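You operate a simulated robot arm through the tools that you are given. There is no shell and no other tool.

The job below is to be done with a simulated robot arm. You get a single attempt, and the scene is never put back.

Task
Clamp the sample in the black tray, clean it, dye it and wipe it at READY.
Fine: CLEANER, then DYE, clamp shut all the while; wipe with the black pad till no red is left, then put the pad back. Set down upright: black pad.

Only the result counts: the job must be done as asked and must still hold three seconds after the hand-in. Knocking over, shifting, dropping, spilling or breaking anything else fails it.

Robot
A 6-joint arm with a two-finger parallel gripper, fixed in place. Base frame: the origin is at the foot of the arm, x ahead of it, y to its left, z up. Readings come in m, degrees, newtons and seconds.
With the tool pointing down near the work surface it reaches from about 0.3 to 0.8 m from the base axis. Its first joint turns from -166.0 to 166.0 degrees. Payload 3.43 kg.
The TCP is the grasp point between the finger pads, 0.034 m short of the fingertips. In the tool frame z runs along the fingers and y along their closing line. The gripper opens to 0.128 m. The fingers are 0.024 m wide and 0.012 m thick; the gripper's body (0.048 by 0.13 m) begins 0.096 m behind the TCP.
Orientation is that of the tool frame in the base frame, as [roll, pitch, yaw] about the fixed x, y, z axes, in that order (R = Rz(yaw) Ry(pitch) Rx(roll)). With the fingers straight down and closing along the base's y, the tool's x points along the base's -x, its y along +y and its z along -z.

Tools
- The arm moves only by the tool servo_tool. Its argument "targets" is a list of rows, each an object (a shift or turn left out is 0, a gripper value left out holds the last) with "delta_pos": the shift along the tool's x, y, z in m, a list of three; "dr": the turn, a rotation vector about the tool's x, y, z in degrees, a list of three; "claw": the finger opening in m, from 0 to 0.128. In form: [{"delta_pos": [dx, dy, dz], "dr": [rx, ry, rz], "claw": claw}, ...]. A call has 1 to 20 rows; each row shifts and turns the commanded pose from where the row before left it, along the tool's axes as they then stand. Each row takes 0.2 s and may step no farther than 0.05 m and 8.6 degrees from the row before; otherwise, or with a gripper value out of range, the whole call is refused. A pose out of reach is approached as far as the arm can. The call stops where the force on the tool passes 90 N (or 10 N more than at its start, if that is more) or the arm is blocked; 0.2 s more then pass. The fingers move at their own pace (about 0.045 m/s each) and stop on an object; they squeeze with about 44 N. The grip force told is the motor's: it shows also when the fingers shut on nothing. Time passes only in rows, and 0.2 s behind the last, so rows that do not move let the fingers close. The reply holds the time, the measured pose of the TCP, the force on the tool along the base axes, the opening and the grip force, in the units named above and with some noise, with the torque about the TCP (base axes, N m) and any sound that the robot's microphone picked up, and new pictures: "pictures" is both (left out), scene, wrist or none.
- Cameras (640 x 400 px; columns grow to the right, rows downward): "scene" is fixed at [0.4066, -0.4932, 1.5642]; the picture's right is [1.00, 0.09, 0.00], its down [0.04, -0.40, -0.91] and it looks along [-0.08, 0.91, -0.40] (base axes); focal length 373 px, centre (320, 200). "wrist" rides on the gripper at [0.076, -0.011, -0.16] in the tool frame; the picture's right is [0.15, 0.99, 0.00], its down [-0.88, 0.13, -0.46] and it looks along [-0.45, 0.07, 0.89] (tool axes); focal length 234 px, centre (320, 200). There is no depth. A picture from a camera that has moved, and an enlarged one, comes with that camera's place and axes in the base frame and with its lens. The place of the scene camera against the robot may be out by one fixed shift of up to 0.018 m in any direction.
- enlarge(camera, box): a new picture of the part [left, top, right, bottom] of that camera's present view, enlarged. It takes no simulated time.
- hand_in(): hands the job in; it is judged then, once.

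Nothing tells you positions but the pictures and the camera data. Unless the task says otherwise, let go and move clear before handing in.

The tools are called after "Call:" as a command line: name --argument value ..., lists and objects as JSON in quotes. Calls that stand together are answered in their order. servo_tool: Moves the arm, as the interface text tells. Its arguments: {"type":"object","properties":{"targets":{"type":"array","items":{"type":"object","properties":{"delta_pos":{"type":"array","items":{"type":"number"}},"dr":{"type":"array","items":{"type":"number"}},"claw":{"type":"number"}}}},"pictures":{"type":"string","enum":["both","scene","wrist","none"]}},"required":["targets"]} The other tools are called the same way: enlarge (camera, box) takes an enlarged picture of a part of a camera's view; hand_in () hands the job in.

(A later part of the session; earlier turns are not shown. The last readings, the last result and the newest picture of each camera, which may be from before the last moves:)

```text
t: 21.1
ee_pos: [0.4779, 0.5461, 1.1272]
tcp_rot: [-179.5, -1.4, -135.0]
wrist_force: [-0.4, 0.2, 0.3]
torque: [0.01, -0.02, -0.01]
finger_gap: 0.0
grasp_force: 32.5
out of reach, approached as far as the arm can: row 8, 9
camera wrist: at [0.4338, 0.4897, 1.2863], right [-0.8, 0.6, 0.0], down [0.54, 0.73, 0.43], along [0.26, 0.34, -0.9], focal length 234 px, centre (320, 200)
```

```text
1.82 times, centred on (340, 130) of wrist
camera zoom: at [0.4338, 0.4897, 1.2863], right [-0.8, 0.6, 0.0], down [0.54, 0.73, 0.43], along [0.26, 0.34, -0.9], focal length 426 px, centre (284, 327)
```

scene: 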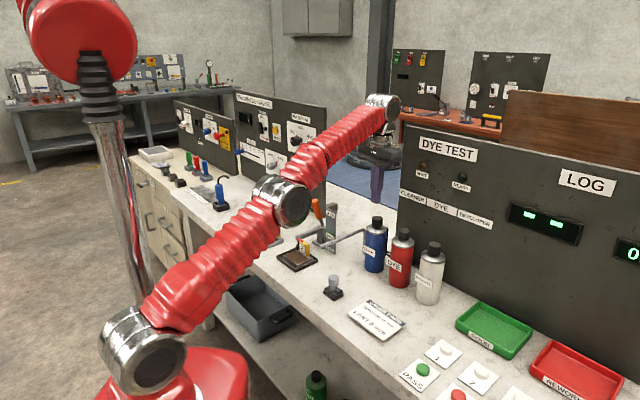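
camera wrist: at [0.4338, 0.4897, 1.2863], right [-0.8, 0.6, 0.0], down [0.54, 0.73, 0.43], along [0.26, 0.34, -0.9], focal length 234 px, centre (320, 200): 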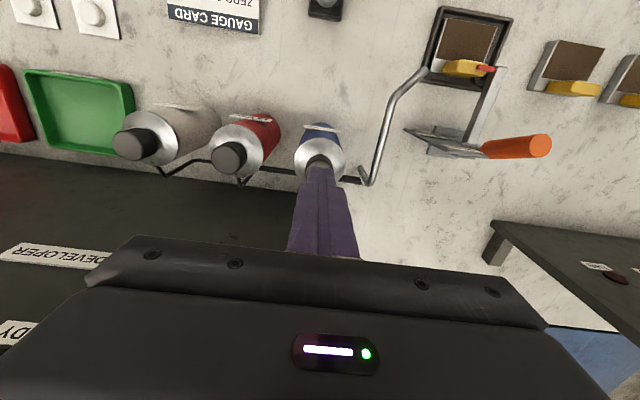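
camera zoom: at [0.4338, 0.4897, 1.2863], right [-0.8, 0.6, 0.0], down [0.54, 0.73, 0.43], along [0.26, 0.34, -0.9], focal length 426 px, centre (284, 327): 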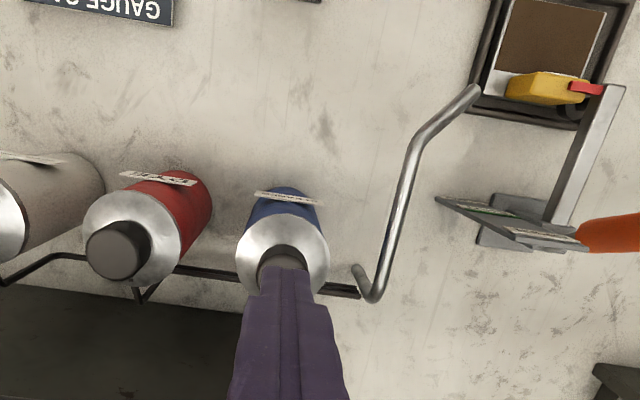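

The arm is stretched at this height and a little short of the commanded (0.492, 0.570). Going lower should gain reach, so I'll descend to just above the cap.

Call:
servo_tool --targets '[{"delta_pos": [0, 0, 0.02]}, {"delta_pos": [0, 0, 0.02]}, {"delta_pos": [0, 0, 0.01]}, {}, {}]'

Call:
enlarge --camera "scene" --box '[320, 160, 440, 290]'

Call:
enlarge --camera "wrist" --box '[220, 50, 420, 240]'

```text
t: 22.3
ee_pos: [0.4769, 0.5442, 1.0754]
tcp_rot: [-179.5, -1.4, -135.0]
wrist_force: [-0.5, -0.3, 0.0]
torque: [0.0, 0.02, -0.01]
finger_gap: 0.0001
grasp_force: 33.0
camera wrist: at [0.4333, 0.4875, 1.2351], right [-0.8, 0.6, 0.0], down [0.54, 0.73, 0.43], along [0.26, 0.34, -0.9], focal length 234 px, centre (320, 200)
```

scene: 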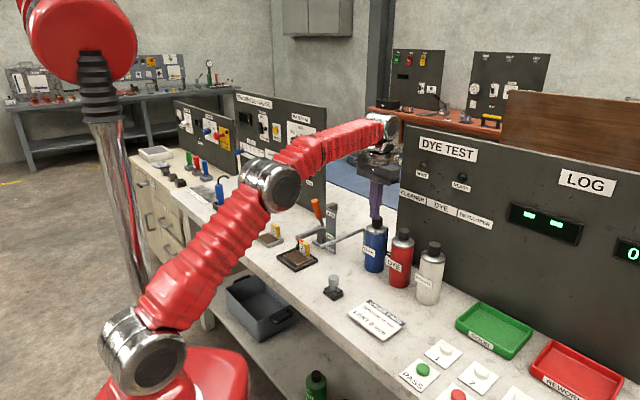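
wrist: 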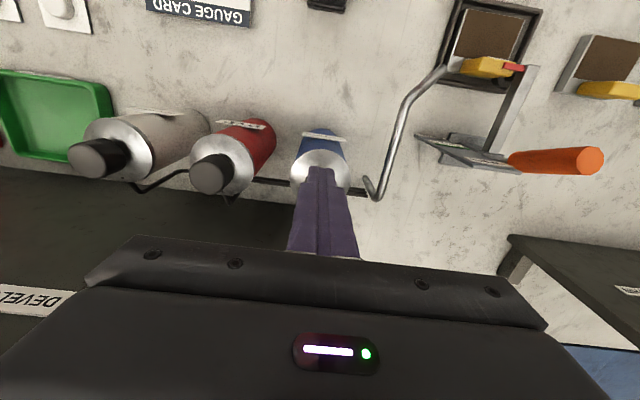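

```text
3.08 times, centred on (380, 225) of scene
camera zoom: at [0.4066, -0.4932, 1.5642], right [1.0, 0.09, 0.0], down [0.04, -0.4, -0.91], along [-0.08, 0.91, -0.4], focal length 1148 px, centre (135, 123)
```

zoom: 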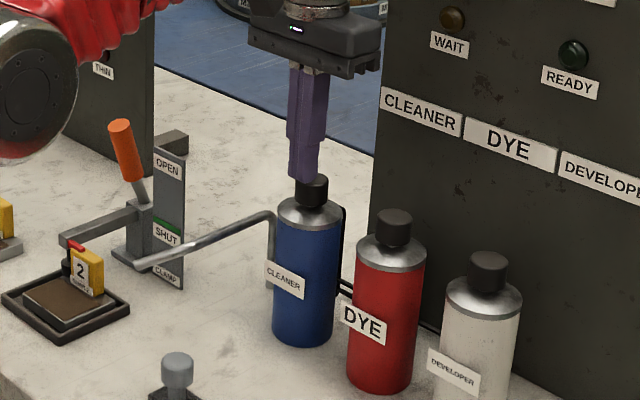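

```text
2.11 times, centred on (320, 145) of wrist
camera zoom: at [0.4333, 0.4875, 1.2351], right [-0.8, 0.6, 0.0], down [0.54, 0.73, 0.43], along [0.26, 0.34, -0.9], focal length 493 px, centre (320, 316)
```

zoom: 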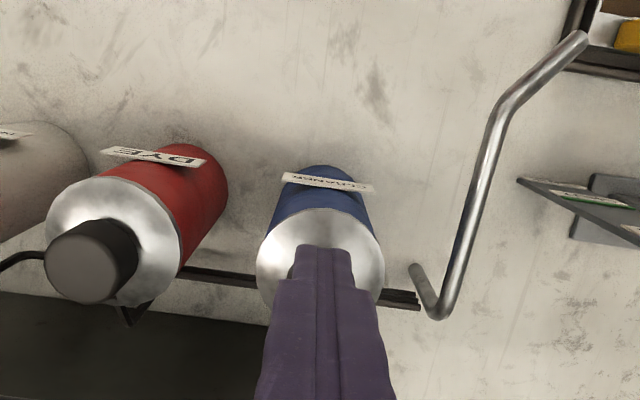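

The fingertips are about 2.5 cm short of the cap's centre, toward the robot. I'll lift, tilt the tool outward about 16° to gain reach, and centre over the cap.

Call:
servo_tool --targets '[{"delta_pos": [0, 0, -0.02]}, {"dr": [0, -8.5, 0]}, {"dr": [0, -8.5, 0]}, {"delta_pos": [-0.0127, 0.0095, 0.0108]}, {}, {}]'

Call:
enlarge --camera "scene" --box '[320, 160, 440, 290]'

Call:
enlarge --camera "wrist" --box '[220, 50, 420, 240]'

```text
t: 23.7
ee_pos: [0.4788, 0.5644, 1.0886]
tcp_rot: [-179.5, 15.6, -134.9]
wrist_force: [0.2, 0.4, 1.4]
torque: [0.0, 0.01, 0.0]
finger_gap: 0.0001
grasp_force: 32.8
camera wrist: at [0.4044, 0.4754, 1.221], right [-0.8, 0.6, -0.05], down [0.42, 0.61, 0.67], along [0.43, 0.52, -0.74], focal length 234 px, centre (320, 200)
```

scene: 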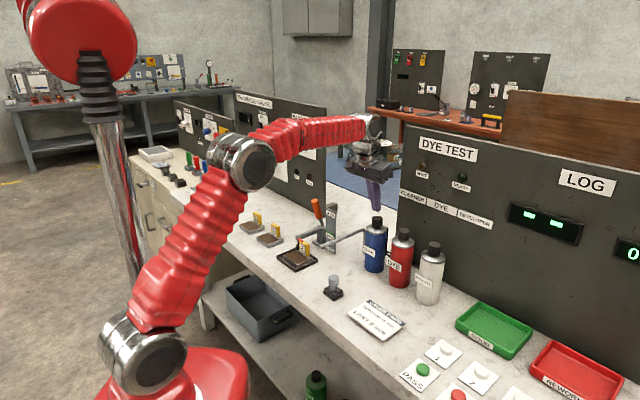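
wrist: 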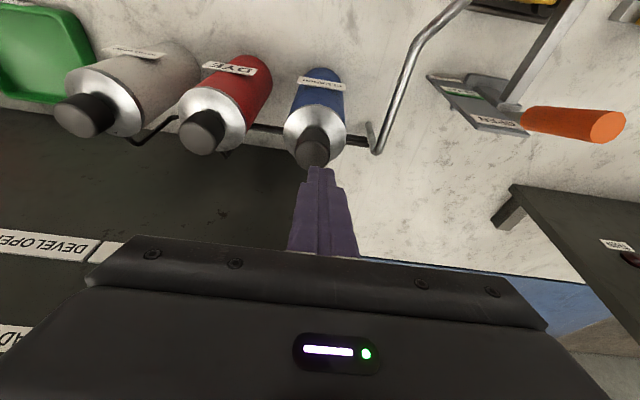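

```text
3.08 times, centred on (380, 225) of scene
camera zoom: at [0.4066, -0.4932, 1.5642], right [1.0, 0.09, 0.0], down [0.04, -0.4, -0.91], along [-0.08, 0.91, -0.4], focal length 1148 px, centre (135, 123)
```

zoom: 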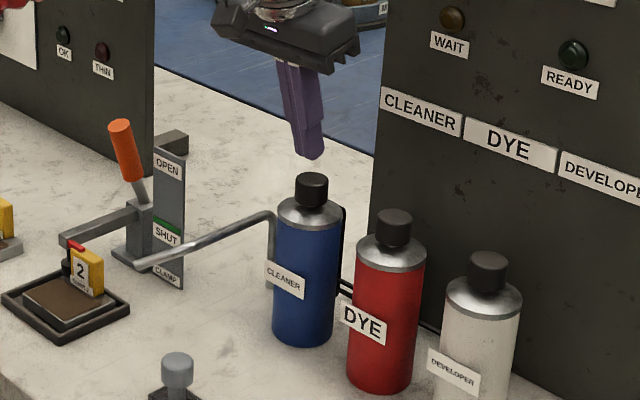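

```text
2.11 times, centred on (320, 145) of wrist
camera zoom: at [0.4044, 0.4754, 1.221], right [-0.8, 0.6, -0.05], down [0.42, 0.61, 0.67], along [0.43, 0.52, -0.74], focal length 493 px, centre (320, 316)
```

zoom: 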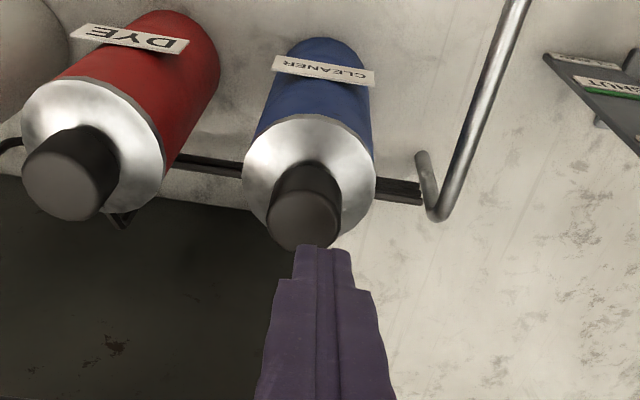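

With the 16° tilt the fingertips are within 1 cm of the cap's centre. I'll make a small correction, then lower gently until the cap presses, watching force and sound.

Call:
servo_tool --targets '[{"delta_pos": [-0.0048, -0.006, 0.0013]}, {"delta_pos": [0.0027, 0, 0.0096]}, {"delta_pos": [0.0013, 0, 0.0048]}, {"delta_pos": [0.0008, 0, 0.0029]}, {"delta_pos": [0.0008, 0, 0.0029]}, {}]'

Call:
enlarge --camera "scene" --box '[320, 160, 440, 290]'

Call:
enlarge --camera "wrist" --box '[220, 50, 420, 240]'

```text
t: 25.1
ee_pos: [0.4888, 0.5615, 1.0705]
tcp_rot: [-179.5, 15.5, -134.9]
wrist_force: [-0.6, -0.5, 1.0]
torque: [-0.03, 0.0, 0.0]
finger_gap: 0.0001
grasp_force: 32.5
camera wrist: at [0.4136, 0.4734, 1.2024], right [-0.8, 0.6, -0.05], down [0.42, 0.61, 0.67], along [0.43, 0.52, -0.74], focal length 234 px, centre (320, 200)
```

scene: 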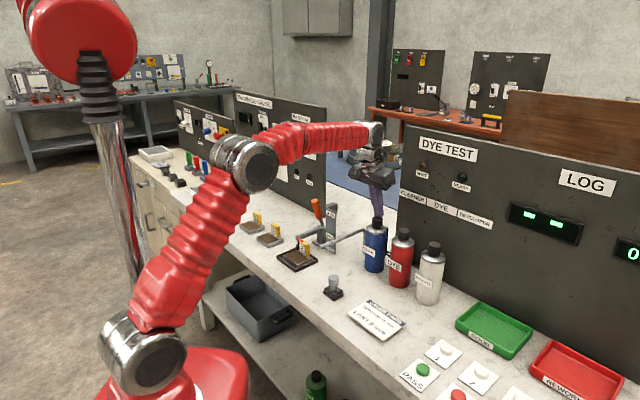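
wrist: 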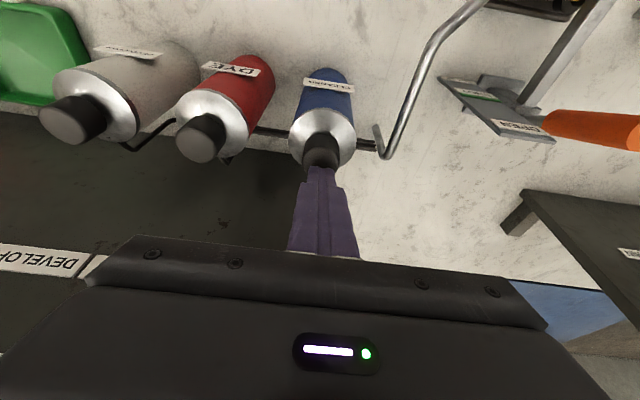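

```text
3.08 times, centred on (380, 225) of scene
camera zoom: at [0.4066, -0.4932, 1.5642], right [1.0, 0.09, 0.0], down [0.04, -0.4, -0.91], along [-0.08, 0.91, -0.4], focal length 1148 px, centre (135, 123)
```

zoom: 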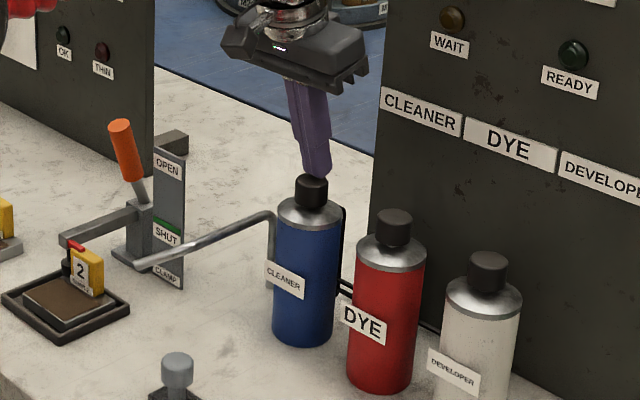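

```text
2.11 times, centred on (320, 145) of wrist
camera zoom: at [0.4136, 0.4734, 1.2024], right [-0.8, 0.6, -0.05], down [0.42, 0.61, 0.67], along [0.43, 0.52, -0.74], focal length 493 px, centre (320, 316)
```

zoom: 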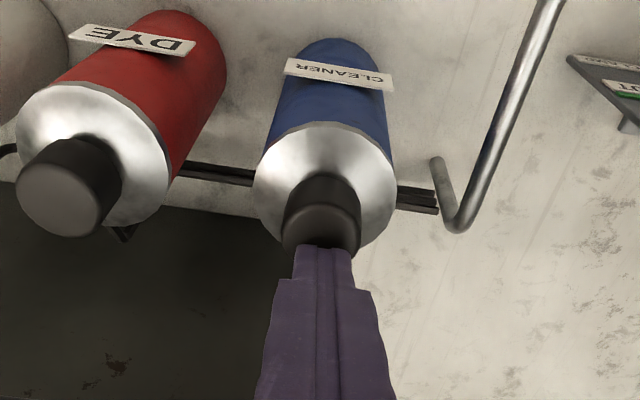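

Call:
servo_tool --targets '[{"delta_pos": [0.0008, 0, 0.0029]}, {"delta_pos": [0.0008, 0, 0.0029]}, {}]' --pictures "none"

Call:
enlarge --camera "scene" --box '[270, 160, 410, 290]'

```text
t: 25.9
ee_pos: [0.4889, 0.5629, 1.0651]
tcp_rot: [-179.6, 15.7, -134.9]
wrist_force: [-2.0, -0.6, 9.4]
torque: [-0.01, 0.1, 0.0]
finger_gap: 0.0
grasp_force: 33.3
heard: click
```

```text
3.08 times, centred on (340, 225) of scene
camera zoom: at [0.4066, -0.4932, 1.5642], right [1.0, 0.09, 0.0], down [0.04, -0.4, -0.91], along [-0.08, 0.91, -0.4], focal length 1148 px, centre (258, 123)
```

zoom: 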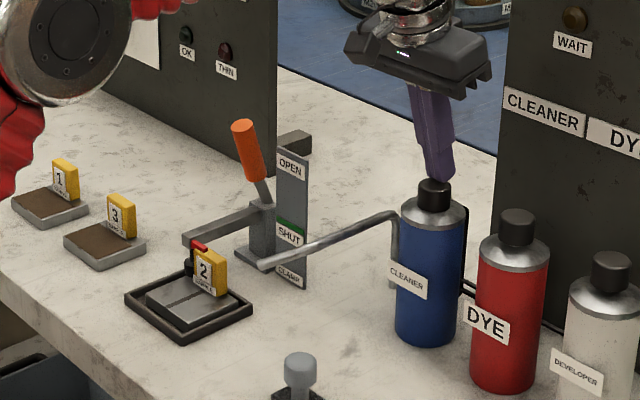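

I heard a click, and the sample's surface has gone from brown to clean grey. I'll lift off the cap and check the sample closely.

Call:
servo_tool --targets '[{"delta_pos": [-0.0027, 0, -0.0096]}, {"delta_pos": [-0.0081, 0, -0.0289]}, {}]' --pictures "none"

Call:
enlarge --camera "scene" --box '[270, 225, 340, 280]'

Call:
enlarge --camera "scene" --box '[320, 120, 500, 290]'

Call:
enlarge --camera "wrist" --box '[100, 20, 420, 260]'

```text
t: 26.7
ee_pos: [0.4911, 0.5642, 1.1045]
tcp_rot: [-179.5, 15.5, -134.9]
wrist_force: [0.9, 0.2, -0.9]
torque: [0.02, -0.02, 0.0]
finger_gap: 0.0003
grasp_force: 33.3
```

```text
7.27 times, centred on (305, 252) of scene
camera zoom: at [0.4066, -0.4932, 1.5642], right [1.0, 0.09, 0.0], down [0.04, -0.4, -0.91], along [-0.08, 0.91, -0.4], focal length 2714 px, centre (429, -182)
```

zoom: 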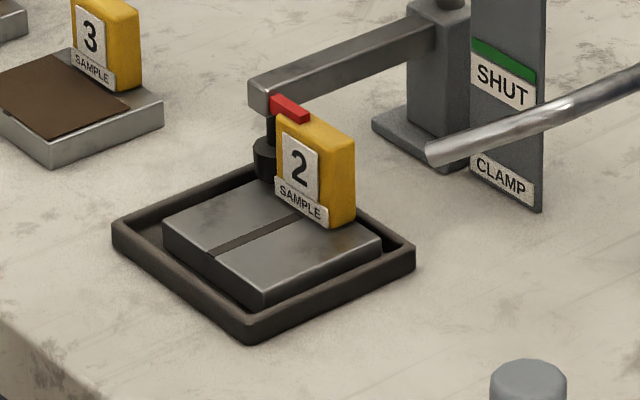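

```text
2.35 times, centred on (410, 205) of scene
camera zoom: at [0.4066, -0.4932, 1.5642], right [1.0, 0.09, 0.0], down [0.04, -0.4, -0.91], along [-0.08, 0.91, -0.4], focal length 878 px, centre (108, 188)
```

zoom: 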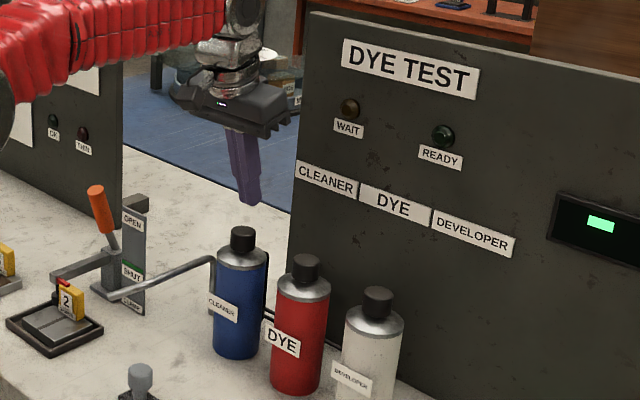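

```text
1.67 times, centred on (260, 140) of wrist
camera zoom: at [0.4155, 0.4764, 1.2363], right [-0.8, 0.6, -0.05], down [0.42, 0.61, 0.67], along [0.43, 0.52, -0.74], focal length 390 px, centre (420, 300)
```

zoom: 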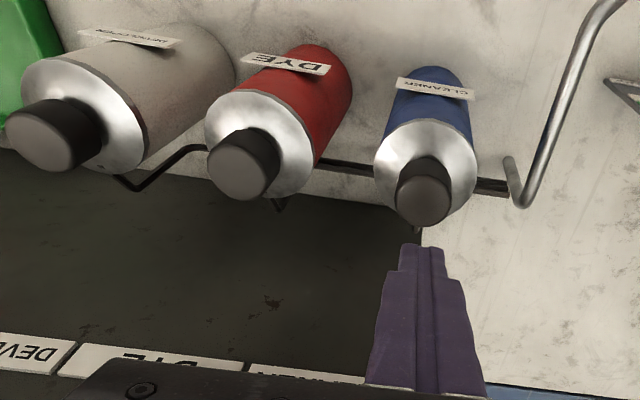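

The sample is clean, with a crack groove visible, and the clamp is still shut. I'll move sideways to the DYE cap, about (+0.073, -0.075) from the cleaner's.

Call:
servo_tool --targets '[{"delta_pos": [0.002, -0.035, -0.0005]}, {"delta_pos": [0.002, -0.035, -0.0005]}, {"delta_pos": [0, -0.035, 0]}, {}, {}]'

Call:
enlarge --camera "scene" --box '[320, 160, 460, 300]'

Call:
enlarge --camera "wrist" --box '[220, 50, 420, 240]'

```text
t: 27.9
ee_pos: [0.56, 0.4845, 1.1034]
tcp_rot: [-179.6, 15.5, -135.0]
wrist_force: [-0.3, 0.4, -1.2]
torque: [-0.01, -0.02, 0.01]
finger_gap: 0.0
grasp_force: 33.1
camera wrist: at [0.486, 0.3967, 1.2357], right [-0.8, 0.6, -0.05], down [0.42, 0.61, 0.67], along [0.43, 0.52, -0.74], focal length 234 px, centre (320, 200)
```

scene: 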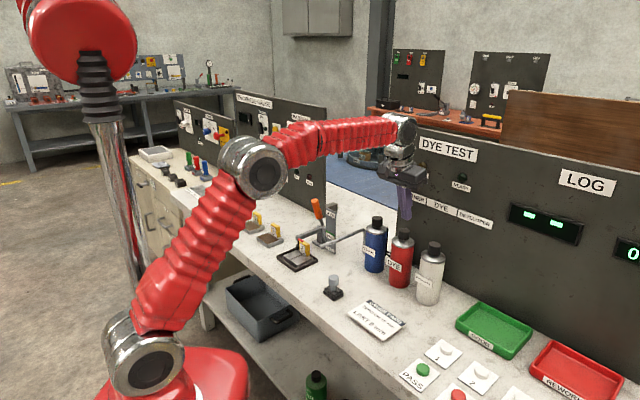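
wrist: 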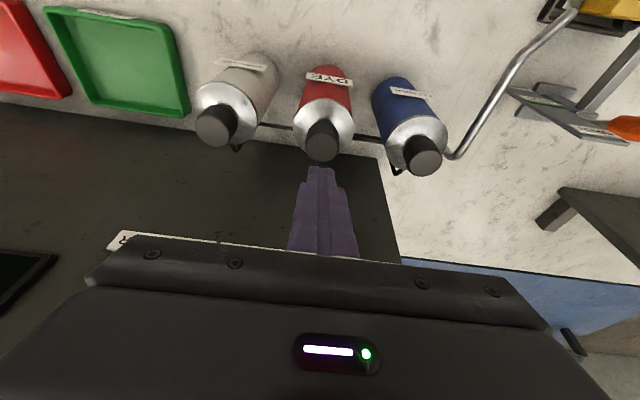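

```text
2.86 times, centred on (390, 230) of scene
camera zoom: at [0.4066, -0.4932, 1.5642], right [1.0, 0.09, 0.0], down [0.04, -0.4, -0.91], along [-0.08, 0.91, -0.4], focal length 1066 px, centre (120, 114)
```

zoom: 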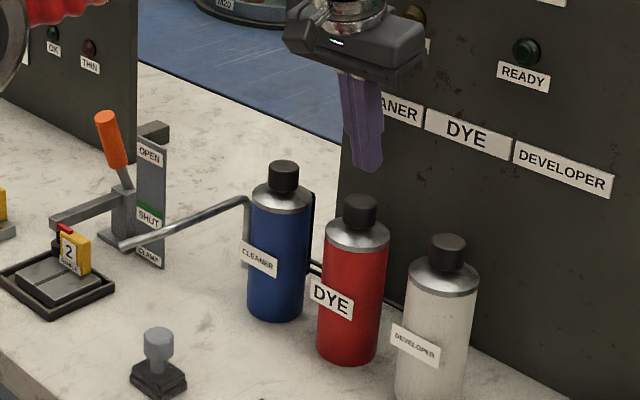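

```text
2.11 times, centred on (320, 145) of wrist
camera zoom: at [0.486, 0.3967, 1.2357], right [-0.8, 0.6, -0.05], down [0.42, 0.61, 0.67], along [0.43, 0.52, -0.74], focal length 493 px, centre (320, 316)
```

zoom: 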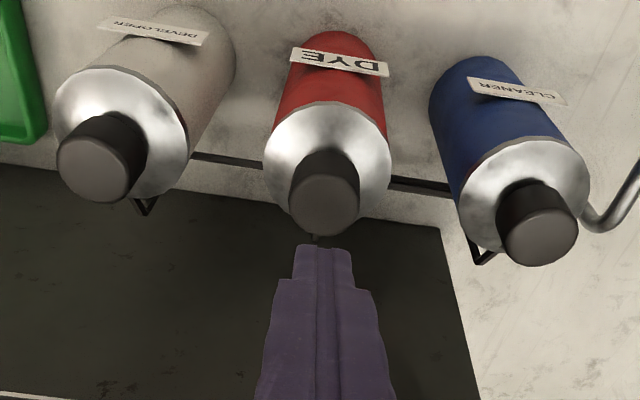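

The fingers line up with the DYE cap. I'll nudge them outward about 6 mm, then press down the same way until the click.

Call:
servo_tool --targets '[{"delta_pos": [-0.0058, 0, 0.0016]}, {"delta_pos": [0.0027, 0, 0.0096]}, {"delta_pos": [0.0027, 0, 0.0096]}, {"delta_pos": [0.0022, 0, 0.0077]}, {"delta_pos": [0.0008, 0, 0.0029]}, {"delta_pos": [0.0008, 0, 0.0029]}, {}]' --pictures "none"

Call:
enlarge --camera "scene" --box '[270, 160, 450, 300]'

Call:
enlarge --camera "wrist" --box '[220, 50, 420, 240]'

```text
t: 29.5
ee_pos: [0.5649, 0.4893, 1.0706]
tcp_rot: [-179.5, 15.5, -135.0]
wrist_force: [-0.9, -0.4, 0.9]
torque: [-0.02, 0.0, -0.02]
finger_gap: 0.0002
grasp_force: 33.1
```

```text
2.86 times, centred on (360, 230) of scene
camera zoom: at [0.4066, -0.4932, 1.5642], right [1.0, 0.09, 0.0], down [0.04, -0.4, -0.91], along [-0.08, 0.91, -0.4], focal length 1066 px, centre (206, 114)
```

zoom: 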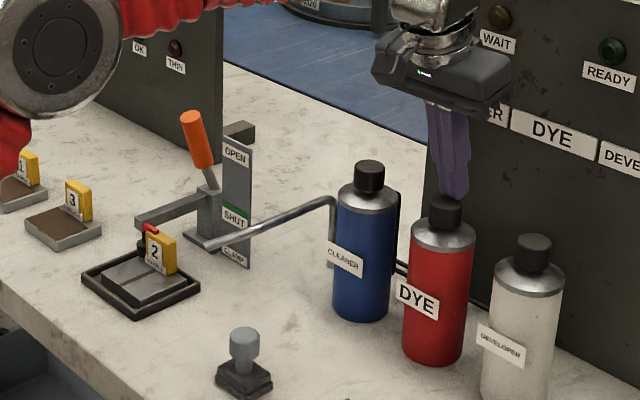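

```text
2.11 times, centred on (320, 145) of wrist
camera zoom: at [0.4908, 0.4013, 1.2023], right [-0.8, 0.6, -0.05], down [0.42, 0.61, 0.67], along [0.43, 0.52, -0.74], focal length 493 px, centre (320, 316)
```

zoom: 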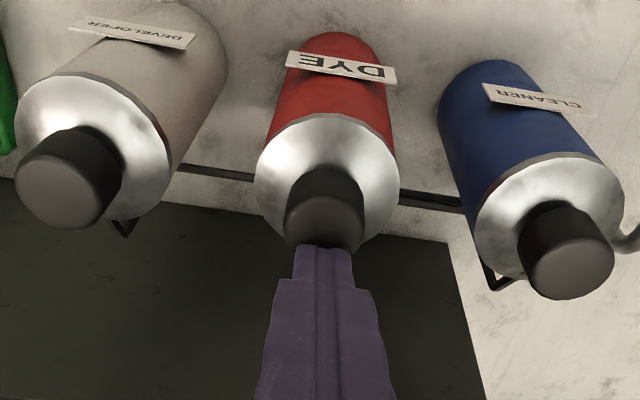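

Call:
servo_tool --targets '[{"delta_pos": [0.0008, 0, 0.0029]}, {"delta_pos": [0.0008, 0, 0.0029]}, {}]' --pictures "none"

Call:
enlarge --camera "scene" --box '[270, 130, 490, 300]'

```text
t: 30.3
ee_pos: [0.564, 0.4891, 1.0641]
tcp_rot: [-179.4, 15.7, -134.9]
wrist_force: [1.4, -0.8, 5.0]
torque: [-0.05, -0.05, -0.01]
finger_gap: 0.0
grasp_force: 33.7
heard: click
```

```text
2.35 times, centred on (380, 215) of scene
camera zoom: at [0.4066, -0.4932, 1.5642], right [1.0, 0.09, 0.0], down [0.04, -0.4, -0.91], along [-0.08, 0.91, -0.4], focal length 878 px, centre (179, 165)
```

zoom: 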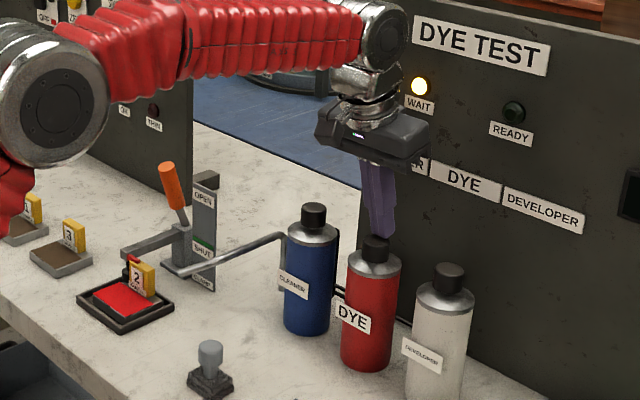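

The sample is now red and the WAIT lamp is lit. I'll lift off, straighten the tool, open the fingers and hover over the black pad at about (0.357, 0.405).

Call:
servo_tool --targets '[{"delta_pos": [-0.0054, 0, -0.0193]}, {"delta_pos": [-0.0094, 0, -0.0337]}, {"dr": [0, 8, 0], "claw": 0.08}, {"dr": [0, 8, 0]}, {"delta_pos": [0.0343, 0.0145, 0]}, {"delta_pos": [0.0343, 0.0145, 0]}, {"delta_pos": [0.0343, 0.0145, 0]}, {"delta_pos": [0.0343, 0.0145, 0]}, {"delta_pos": [0.0343, 0.0145, 0]}, {"delta_pos": [0.0343, 0.0145, 0]}, {}, {}]'

Call:
enlarge --camera "scene" --box '[260, 160, 420, 320]'

Call:
enlarge --camera "wrist" --box '[200, 50, 440, 270]'

```text
t: 32.9
ee_pos: [0.3461, 0.3947, 1.1133]
tcp_rot: [-179.5, -0.3, -134.9]
wrist_force: [0.4, -0.2, -0.3]
torque: [-0.01, -0.02, 0.0]
finger_gap: 0.0799
grasp_force: 0.0
out of reach, approached as far as the arm can: row 4
camera wrist: at [0.3012, 0.3352, 1.2712], right [-0.8, 0.6, -0.01], down [0.53, 0.72, 0.45], along [0.27, 0.36, -0.89], focal length 234 px, centre (320, 200)
```

scene: 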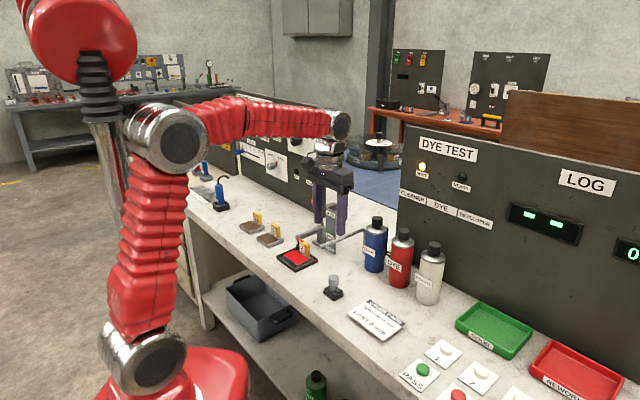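
wrist: 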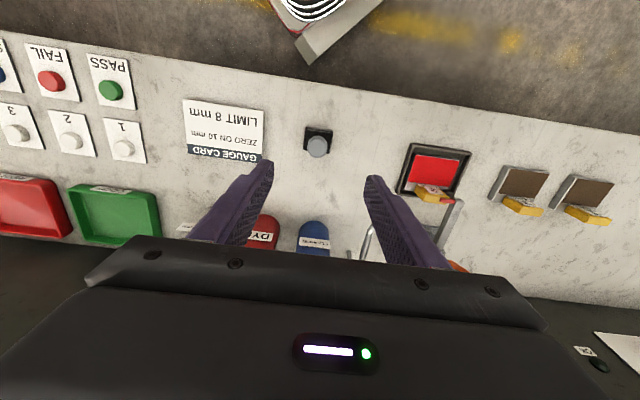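

```text
2.50 times, centred on (340, 240) of scene
camera zoom: at [0.4066, -0.4932, 1.5642], right [1.0, 0.09, 0.0], down [0.04, -0.4, -0.91], along [-0.08, 0.91, -0.4], focal length 933 px, centre (270, 100)
```

zoom: 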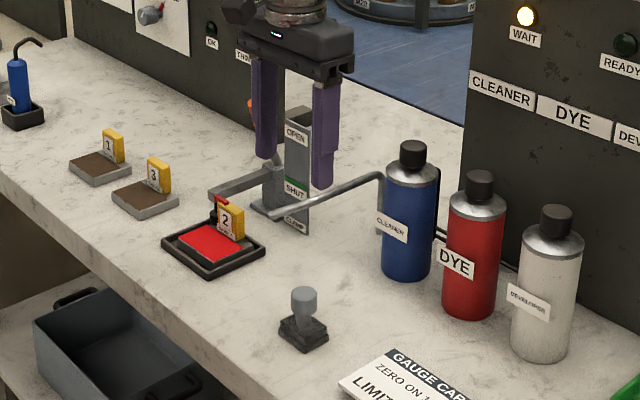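

```text
1.82 times, centred on (320, 160) of wrist
camera zoom: at [0.3012, 0.3352, 1.2712], right [-0.8, 0.6, -0.01], down [0.53, 0.72, 0.45], along [0.27, 0.36, -0.89], focal length 426 px, centre (320, 273)
```

zoom: 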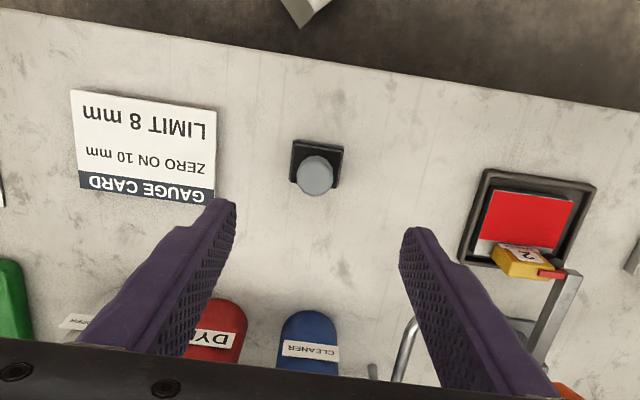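

The sample is dyed, WAIT is lit, and I'm nearly above the pad's knob at about (0.358, 0.401, top z about 0.925). I'll centre on it and descend partway to check alignment.

Call:
servo_tool --targets '[{"delta_pos": [-0.0125, -0.003, 0.03], "claw": 0.07}, {"delta_pos": [0, 0, 0.045]}, {"delta_pos": [0, 0, 0.045]}, {}, {}]'

Call:
enlarge --camera "scene" --box '[280, 200, 400, 320]'

Call:
enlarge --camera "wrist" --box '[200, 50, 440, 270]'

```text
t: 34.1
ee_pos: [0.3597, 0.4002, 0.9901]
tcp_rot: [-179.5, -0.5, -135.1]
wrist_force: [-0.5, 1.0, 0.7]
torque: [-0.01, -0.03, 0.01]
finger_gap: 0.0699
grasp_force: 0.2
camera wrist: at [0.3139, 0.3426, 1.1501], right [-0.8, 0.6, -0.01], down [0.53, 0.72, 0.45], along [0.27, 0.36, -0.89], focal length 234 px, centre (320, 200)
```

scene: 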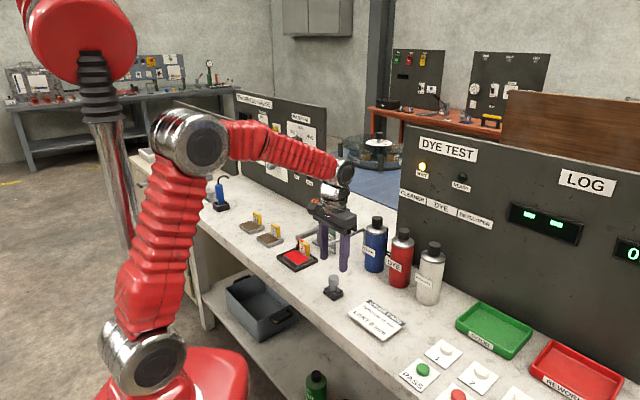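
wrist: 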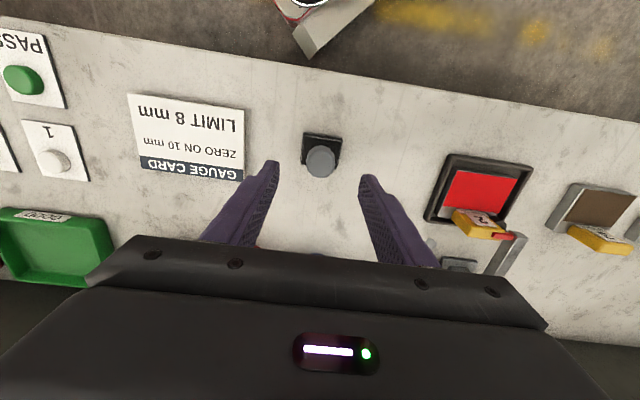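

```text
3.33 times, centred on (340, 260) of scene
camera zoom: at [0.4066, -0.4932, 1.5642], right [1.0, 0.09, 0.0], down [0.04, -0.4, -0.91], along [-0.08, 0.91, -0.4], focal length 1244 px, centre (253, 0)
```

zoom: 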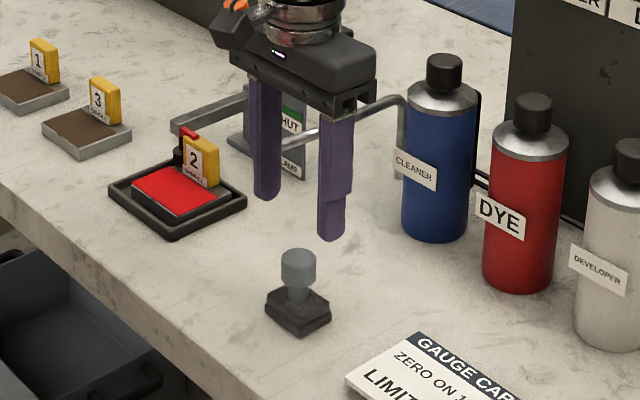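

```text
1.82 times, centred on (320, 160) of wrist
camera zoom: at [0.3139, 0.3426, 1.1501], right [-0.8, 0.6, -0.01], down [0.53, 0.72, 0.45], along [0.27, 0.36, -0.89], focal length 426 px, centre (320, 273)
```

zoom: 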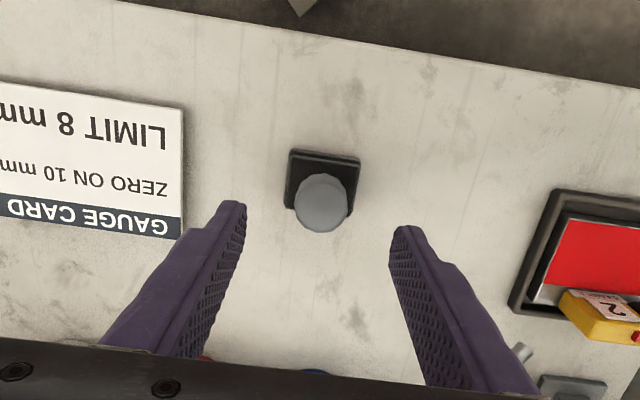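

Call:
servo_tool --targets '[{"delta_pos": [0.003, 0.001, 0.02]}, {"delta_pos": [0, 0, 0.02]}, {"delta_pos": [0, 0, 0.015]}, {"delta_pos": [0, 0, 0.007]}, {}]'

Call:
enlarge --camera "scene" --box '[280, 200, 400, 320]'

Call:
enlarge --camera "wrist" --box '[240, 80, 400, 240]'

```text
t: 35.3
ee_pos: [0.3556, 0.4003, 0.9305]
tcp_rot: [-179.5, -0.6, -135.0]
wrist_force: [0.2, -1.0, 0.0]
torque: [0.0, 0.0, -0.05]
finger_gap: 0.07
grasp_force: 0.0
camera wrist: at [0.3102, 0.3415, 1.0902], right [-0.8, 0.6, -0.01], down [0.53, 0.72, 0.45], along [0.27, 0.36, -0.89], focal length 234 px, centre (320, 200)
```

scene: 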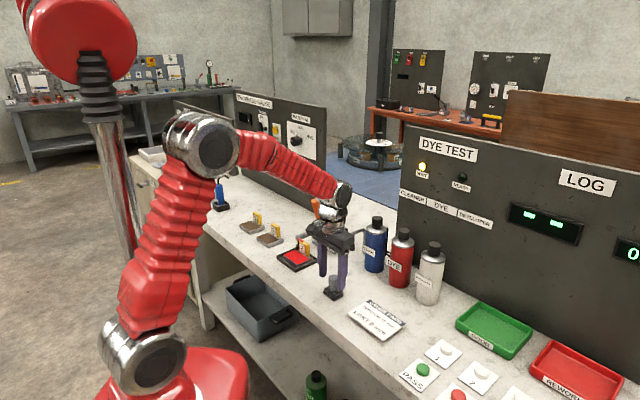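
wrist: 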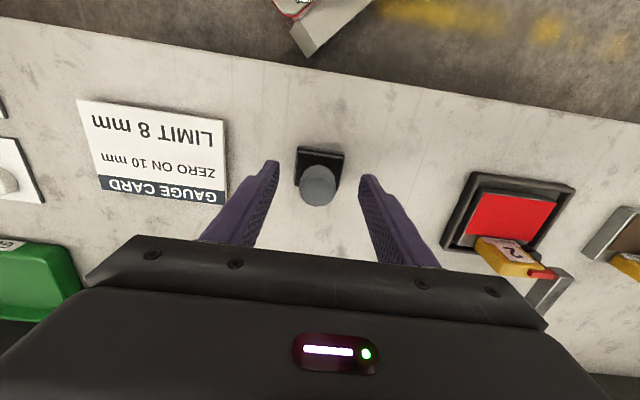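

```text
3.33 times, centred on (340, 260) of scene
camera zoom: at [0.4066, -0.4932, 1.5642], right [1.0, 0.09, 0.0], down [0.04, -0.4, -0.91], along [-0.08, 0.91, -0.4], focal length 1244 px, centre (253, 0)
```

zoom: 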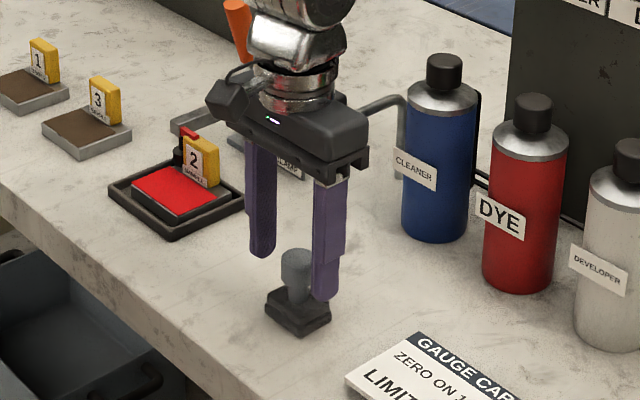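

```text
2.50 times, centred on (320, 160) of wrist
camera zoom: at [0.3102, 0.3415, 1.0902], right [-0.8, 0.6, -0.01], down [0.53, 0.72, 0.45], along [0.27, 0.36, -0.89], focal length 585 px, centre (320, 300)
```

zoom: 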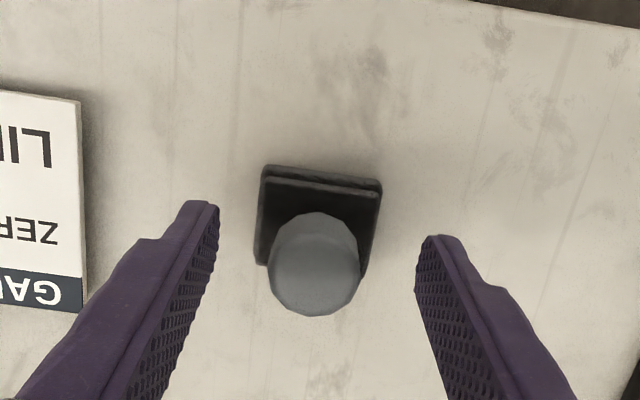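

The fingers straddle the knob evenly and sit just above the pad's base. I'll lower 3 mm and close on it.

Call:
servo_tool --targets '[{"delta_pos": [0, 0, 0.003]}, {"claw": 0.0}, {}, {}, {}, {}, {}]'

Call:
enlarge --camera "scene" --box '[280, 200, 400, 320]'

Call:
enlarge --camera "wrist" --box '[240, 80, 400, 240]'

```text
t: 36.9
ee_pos: [0.3561, 0.3993, 0.9288]
tcp_rot: [-179.5, -0.5, -135.0]
wrist_force: [-0.1, 0.6, 0.3]
torque: [0.04, 0.01, -0.04]
finger_gap: 0.0303
grasp_force: 44.4
camera wrist: at [0.3103, 0.3417, 1.0872], right [-0.8, 0.6, -0.01], down [0.53, 0.72, 0.45], along [0.27, 0.36, -0.89], focal length 234 px, centre (320, 200)
```

scene: 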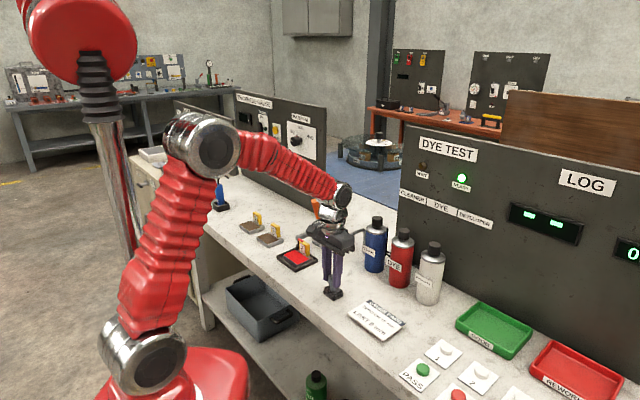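
wrist: 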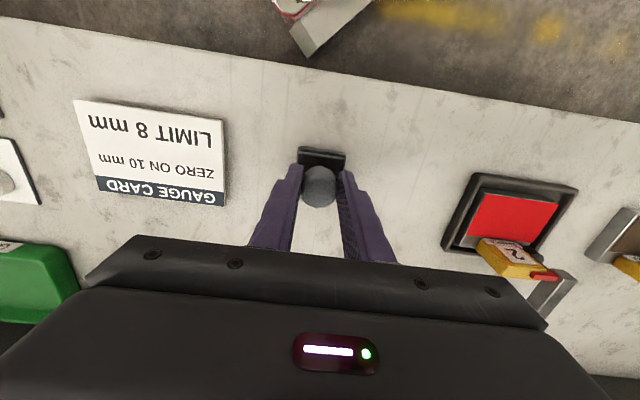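

```text
3.33 times, centred on (340, 260) of scene
camera zoom: at [0.4066, -0.4932, 1.5642], right [1.0, 0.09, 0.0], down [0.04, -0.4, -0.91], along [-0.08, 0.91, -0.4], focal length 1244 px, centre (253, 0)
```

zoom: 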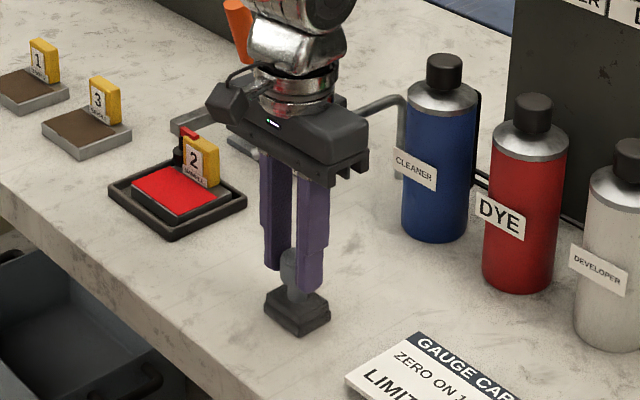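

```text
2.50 times, centred on (320, 160) of wrist
camera zoom: at [0.3103, 0.3417, 1.0872], right [-0.8, 0.6, -0.01], down [0.53, 0.72, 0.45], along [0.27, 0.36, -0.89], focal length 585 px, centre (320, 300)
```

zoom: 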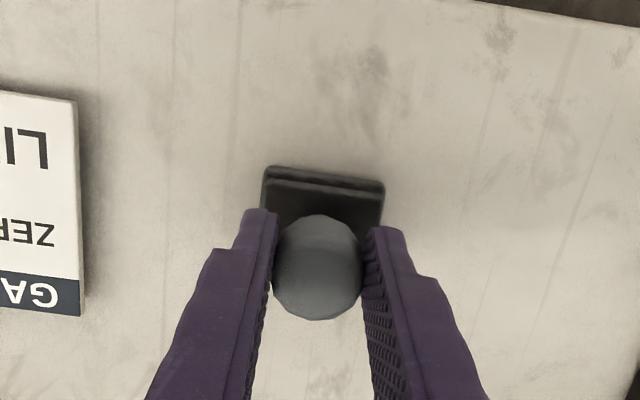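

READY is lit and the pad is gripped by its knob at TCP (0.356, 0.400, 0.929). I'll lift it and carry it above the red sample, staying clear of the spout tip.

Call:
servo_tool --targets '[{"delta_pos": [0, 0, -0.03]}, {"delta_pos": [0, 0, -0.04]}, {"delta_pos": [0, 0, -0.04]}, {"delta_pos": [0, 0.04, 0]}, {"delta_pos": [0, 0.04, 0]}, {"delta_pos": [-0.003, 0.04, 0]}, {"delta_pos": [-0.005, 0.04, 0]}, {"delta_pos": [-0.005, 0.039, 0]}, {}, {}]'

Call:
enlarge --camera "scene" --box '[250, 170, 370, 290]'

Call:
enlarge --camera "wrist" --box '[220, 60, 420, 240]'

```text
t: 39.1
ee_pos: [0.225, 0.5542, 1.0346]
tcp_rot: [-179.5, -0.5, -135.0]
wrist_force: [-0.6, -0.7, -1.0]
torque: [0.0, 0.02, 0.03]
finger_gap: 0.0301
grasp_force: 43.8
camera wrist: at [0.1795, 0.494, 1.1932], right [-0.8, 0.6, -0.01], down [0.53, 0.72, 0.45], along [0.27, 0.36, -0.89], focal length 234 px, centre (320, 200)
```

scene: 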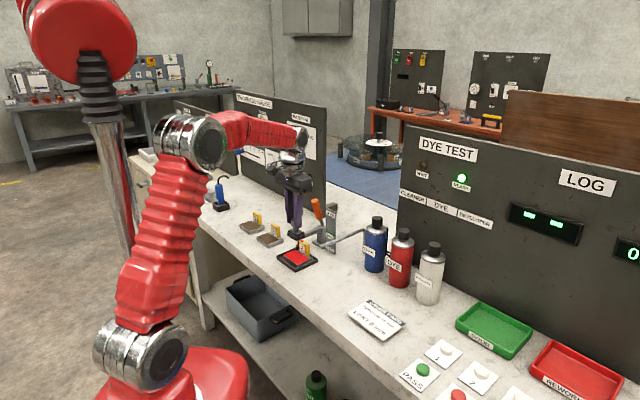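
wrist: 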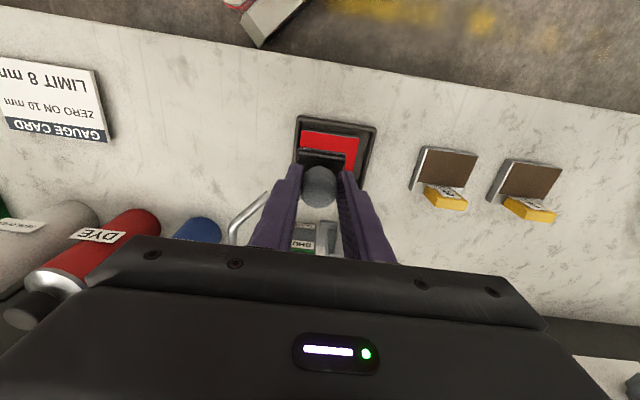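

```text
3.33 times, centred on (310, 230) of scene
camera zoom: at [0.4066, -0.4932, 1.5642], right [1.0, 0.09, 0.0], down [0.04, -0.4, -0.91], along [-0.08, 0.91, -0.4], focal length 1244 px, centre (353, 100)
```

zoom: 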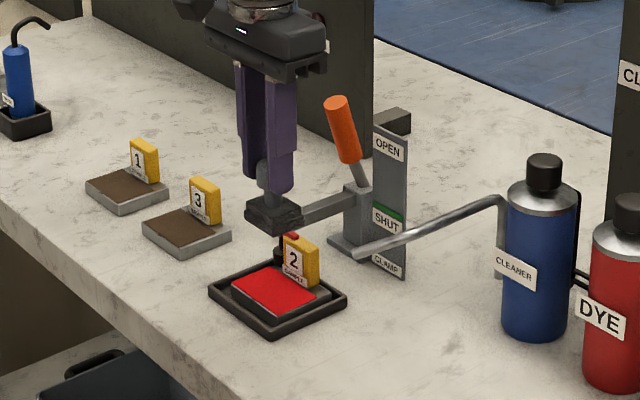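

```text
2.22 times, centred on (320, 150) of wrist
camera zoom: at [0.1795, 0.494, 1.1932], right [-0.8, 0.6, -0.01], down [0.53, 0.72, 0.45], along [0.27, 0.36, -0.89], focal length 520 px, centre (320, 311)
```

zoom: 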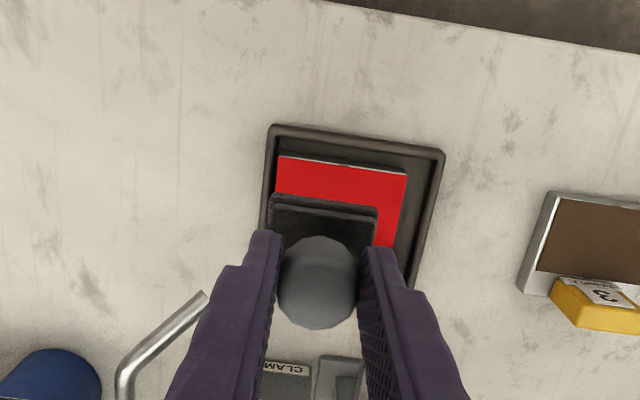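

I take the red area to be centred near (0.224, 0.566), about 8 cm wide and 5 cm deep, with the tag behind it. I'll centre the pad over its front part and lower to just above the surface.

Call:
servo_tool --targets '[{"delta_pos": [0.004, 0.005, 0.02]}, {"delta_pos": [0, 0, 0.02]}, {"delta_pos": [0, 0, 0.018]}, {}, {}]'

Call:
enlarge --camera "scene" --box '[260, 200, 350, 290]'

Call:
enlarge --camera "wrist" --box '[220, 60, 420, 240]'

```text
t: 40.3
ee_pos: [0.2187, 0.5517, 0.9773]
tcp_rot: [-179.6, -0.4, -135.0]
wrist_force: [0.8, 0.0, -0.9]
torque: [-0.03, 0.01, 0.02]
finger_gap: 0.0302
grasp_force: 43.9
camera wrist: at [0.1729, 0.4931, 1.1358], right [-0.8, 0.6, -0.01], down [0.53, 0.72, 0.45], along [0.27, 0.36, -0.89], focal length 234 px, centre (320, 200)
```

scene: 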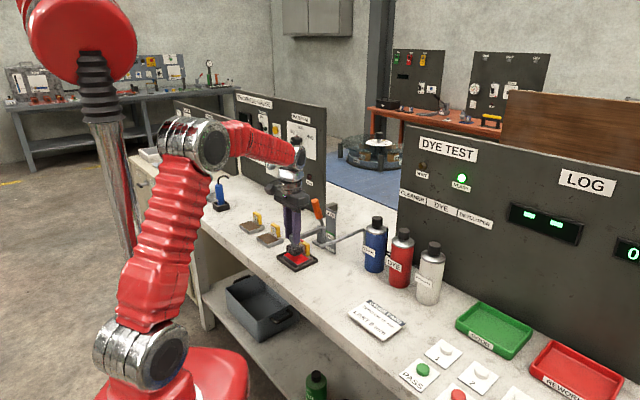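
wrist: 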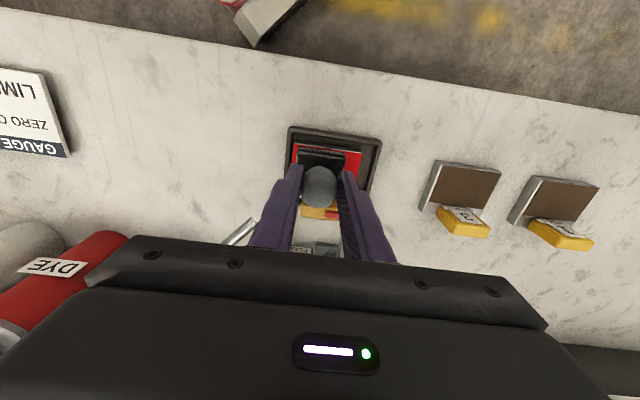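

```text
4.44 times, centred on (305, 245) of scene
camera zoom: at [0.4066, -0.4932, 1.5642], right [1.0, 0.09, 0.0], down [0.04, -0.4, -0.91], along [-0.08, 0.91, -0.4], focal length 1658 px, centre (387, 0)
```

zoom: 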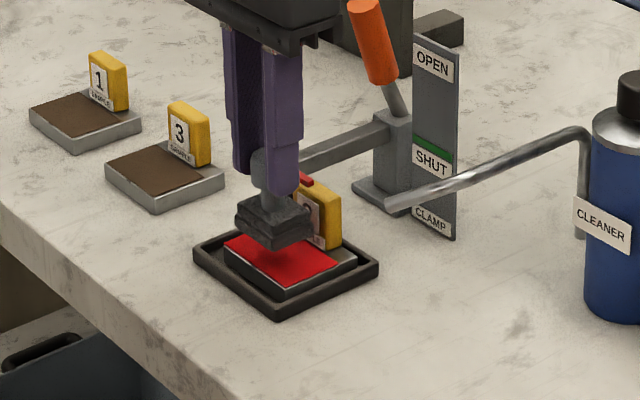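

```text
2.22 times, centred on (320, 150) of wrist
camera zoom: at [0.1729, 0.4931, 1.1358], right [-0.8, 0.6, -0.01], down [0.53, 0.72, 0.45], along [0.27, 0.36, -0.89], focal length 520 px, centre (320, 311)
```

zoom: 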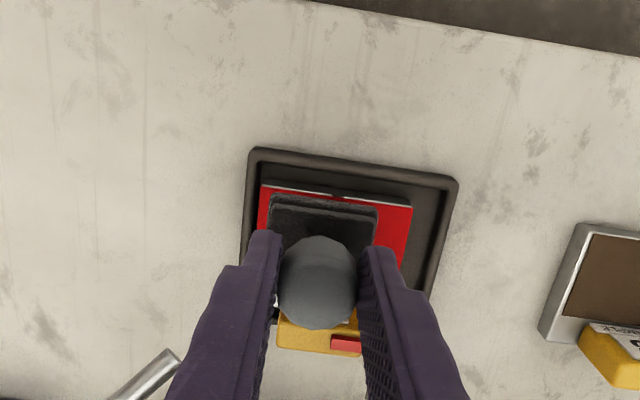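

The pad hovers centred over the red area, about 1 cm in front of the tag. I'll lower it in small steps until it touches.

Call:
servo_tool --targets '[{"delta_pos": [0, 0.003, 0.006]}, {"delta_pos": [0, 0, 0.005]}, {"delta_pos": [0, 0, 0.004]}, {"delta_pos": [0, 0, 0.003]}, {"delta_pos": [0, 0, 0.002]}, {}]' --pictures "none"

Call:
enlarge --camera "scene" --box '[260, 200, 350, 290]'

Call:
enlarge --camera "wrist" --box '[220, 60, 420, 240]'

```text
t: 41.7
ee_pos: [0.2145, 0.5532, 0.9588]
tcp_rot: [-179.6, -0.6, -135.1]
wrist_force: [-0.1, 0.2, -1.2]
torque: [0.01, -0.01, -0.01]
finger_gap: 0.0301
grasp_force: 44.4
```

```text
4.44 times, centred on (305, 245) of scene
camera zoom: at [0.4066, -0.4932, 1.5642], right [1.0, 0.09, 0.0], down [0.04, -0.4, -0.91], along [-0.08, 0.91, -0.4], focal length 1658 px, centre (387, 0)
```

zoom: 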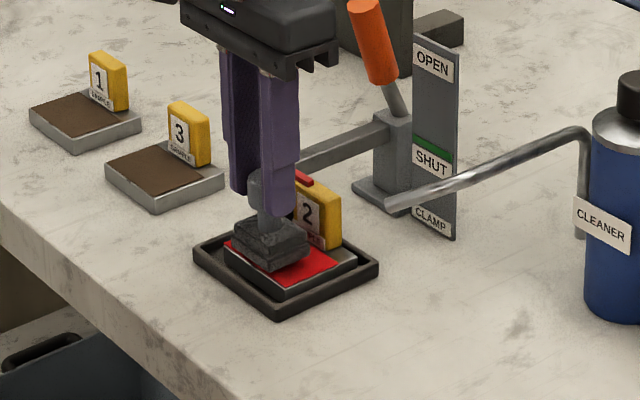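

```text
2.22 times, centred on (320, 150) of wrist
camera zoom: at [0.1697, 0.4943, 1.1171], right [-0.8, 0.6, -0.01], down [0.53, 0.72, 0.45], along [0.27, 0.36, -0.89], focal length 520 px, centre (320, 311)
```

zoom: 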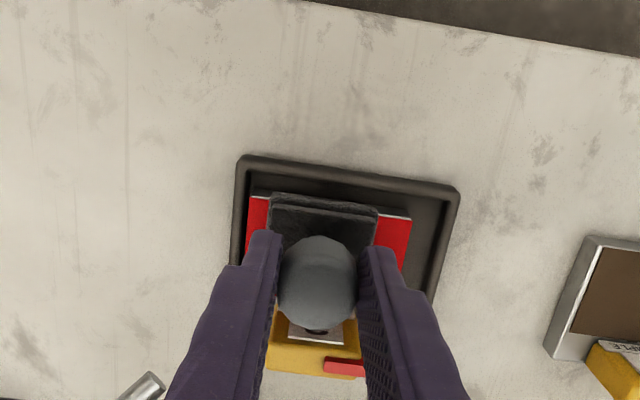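

Call:
servo_tool --targets '[{"delta_pos": [0, 0, 0.002]}, {"delta_pos": [0, 0, 0.002]}, {}]' --pictures "none"

```text
t: 42.5
ee_pos: [0.2152, 0.5544, 0.9534]
tcp_rot: [-179.5, -0.6, -134.9]
wrist_force: [-0.8, -0.4, 0.2]
torque: [0.01, 0.01, 0.01]
finger_gap: 0.0302
grasp_force: 43.8
```

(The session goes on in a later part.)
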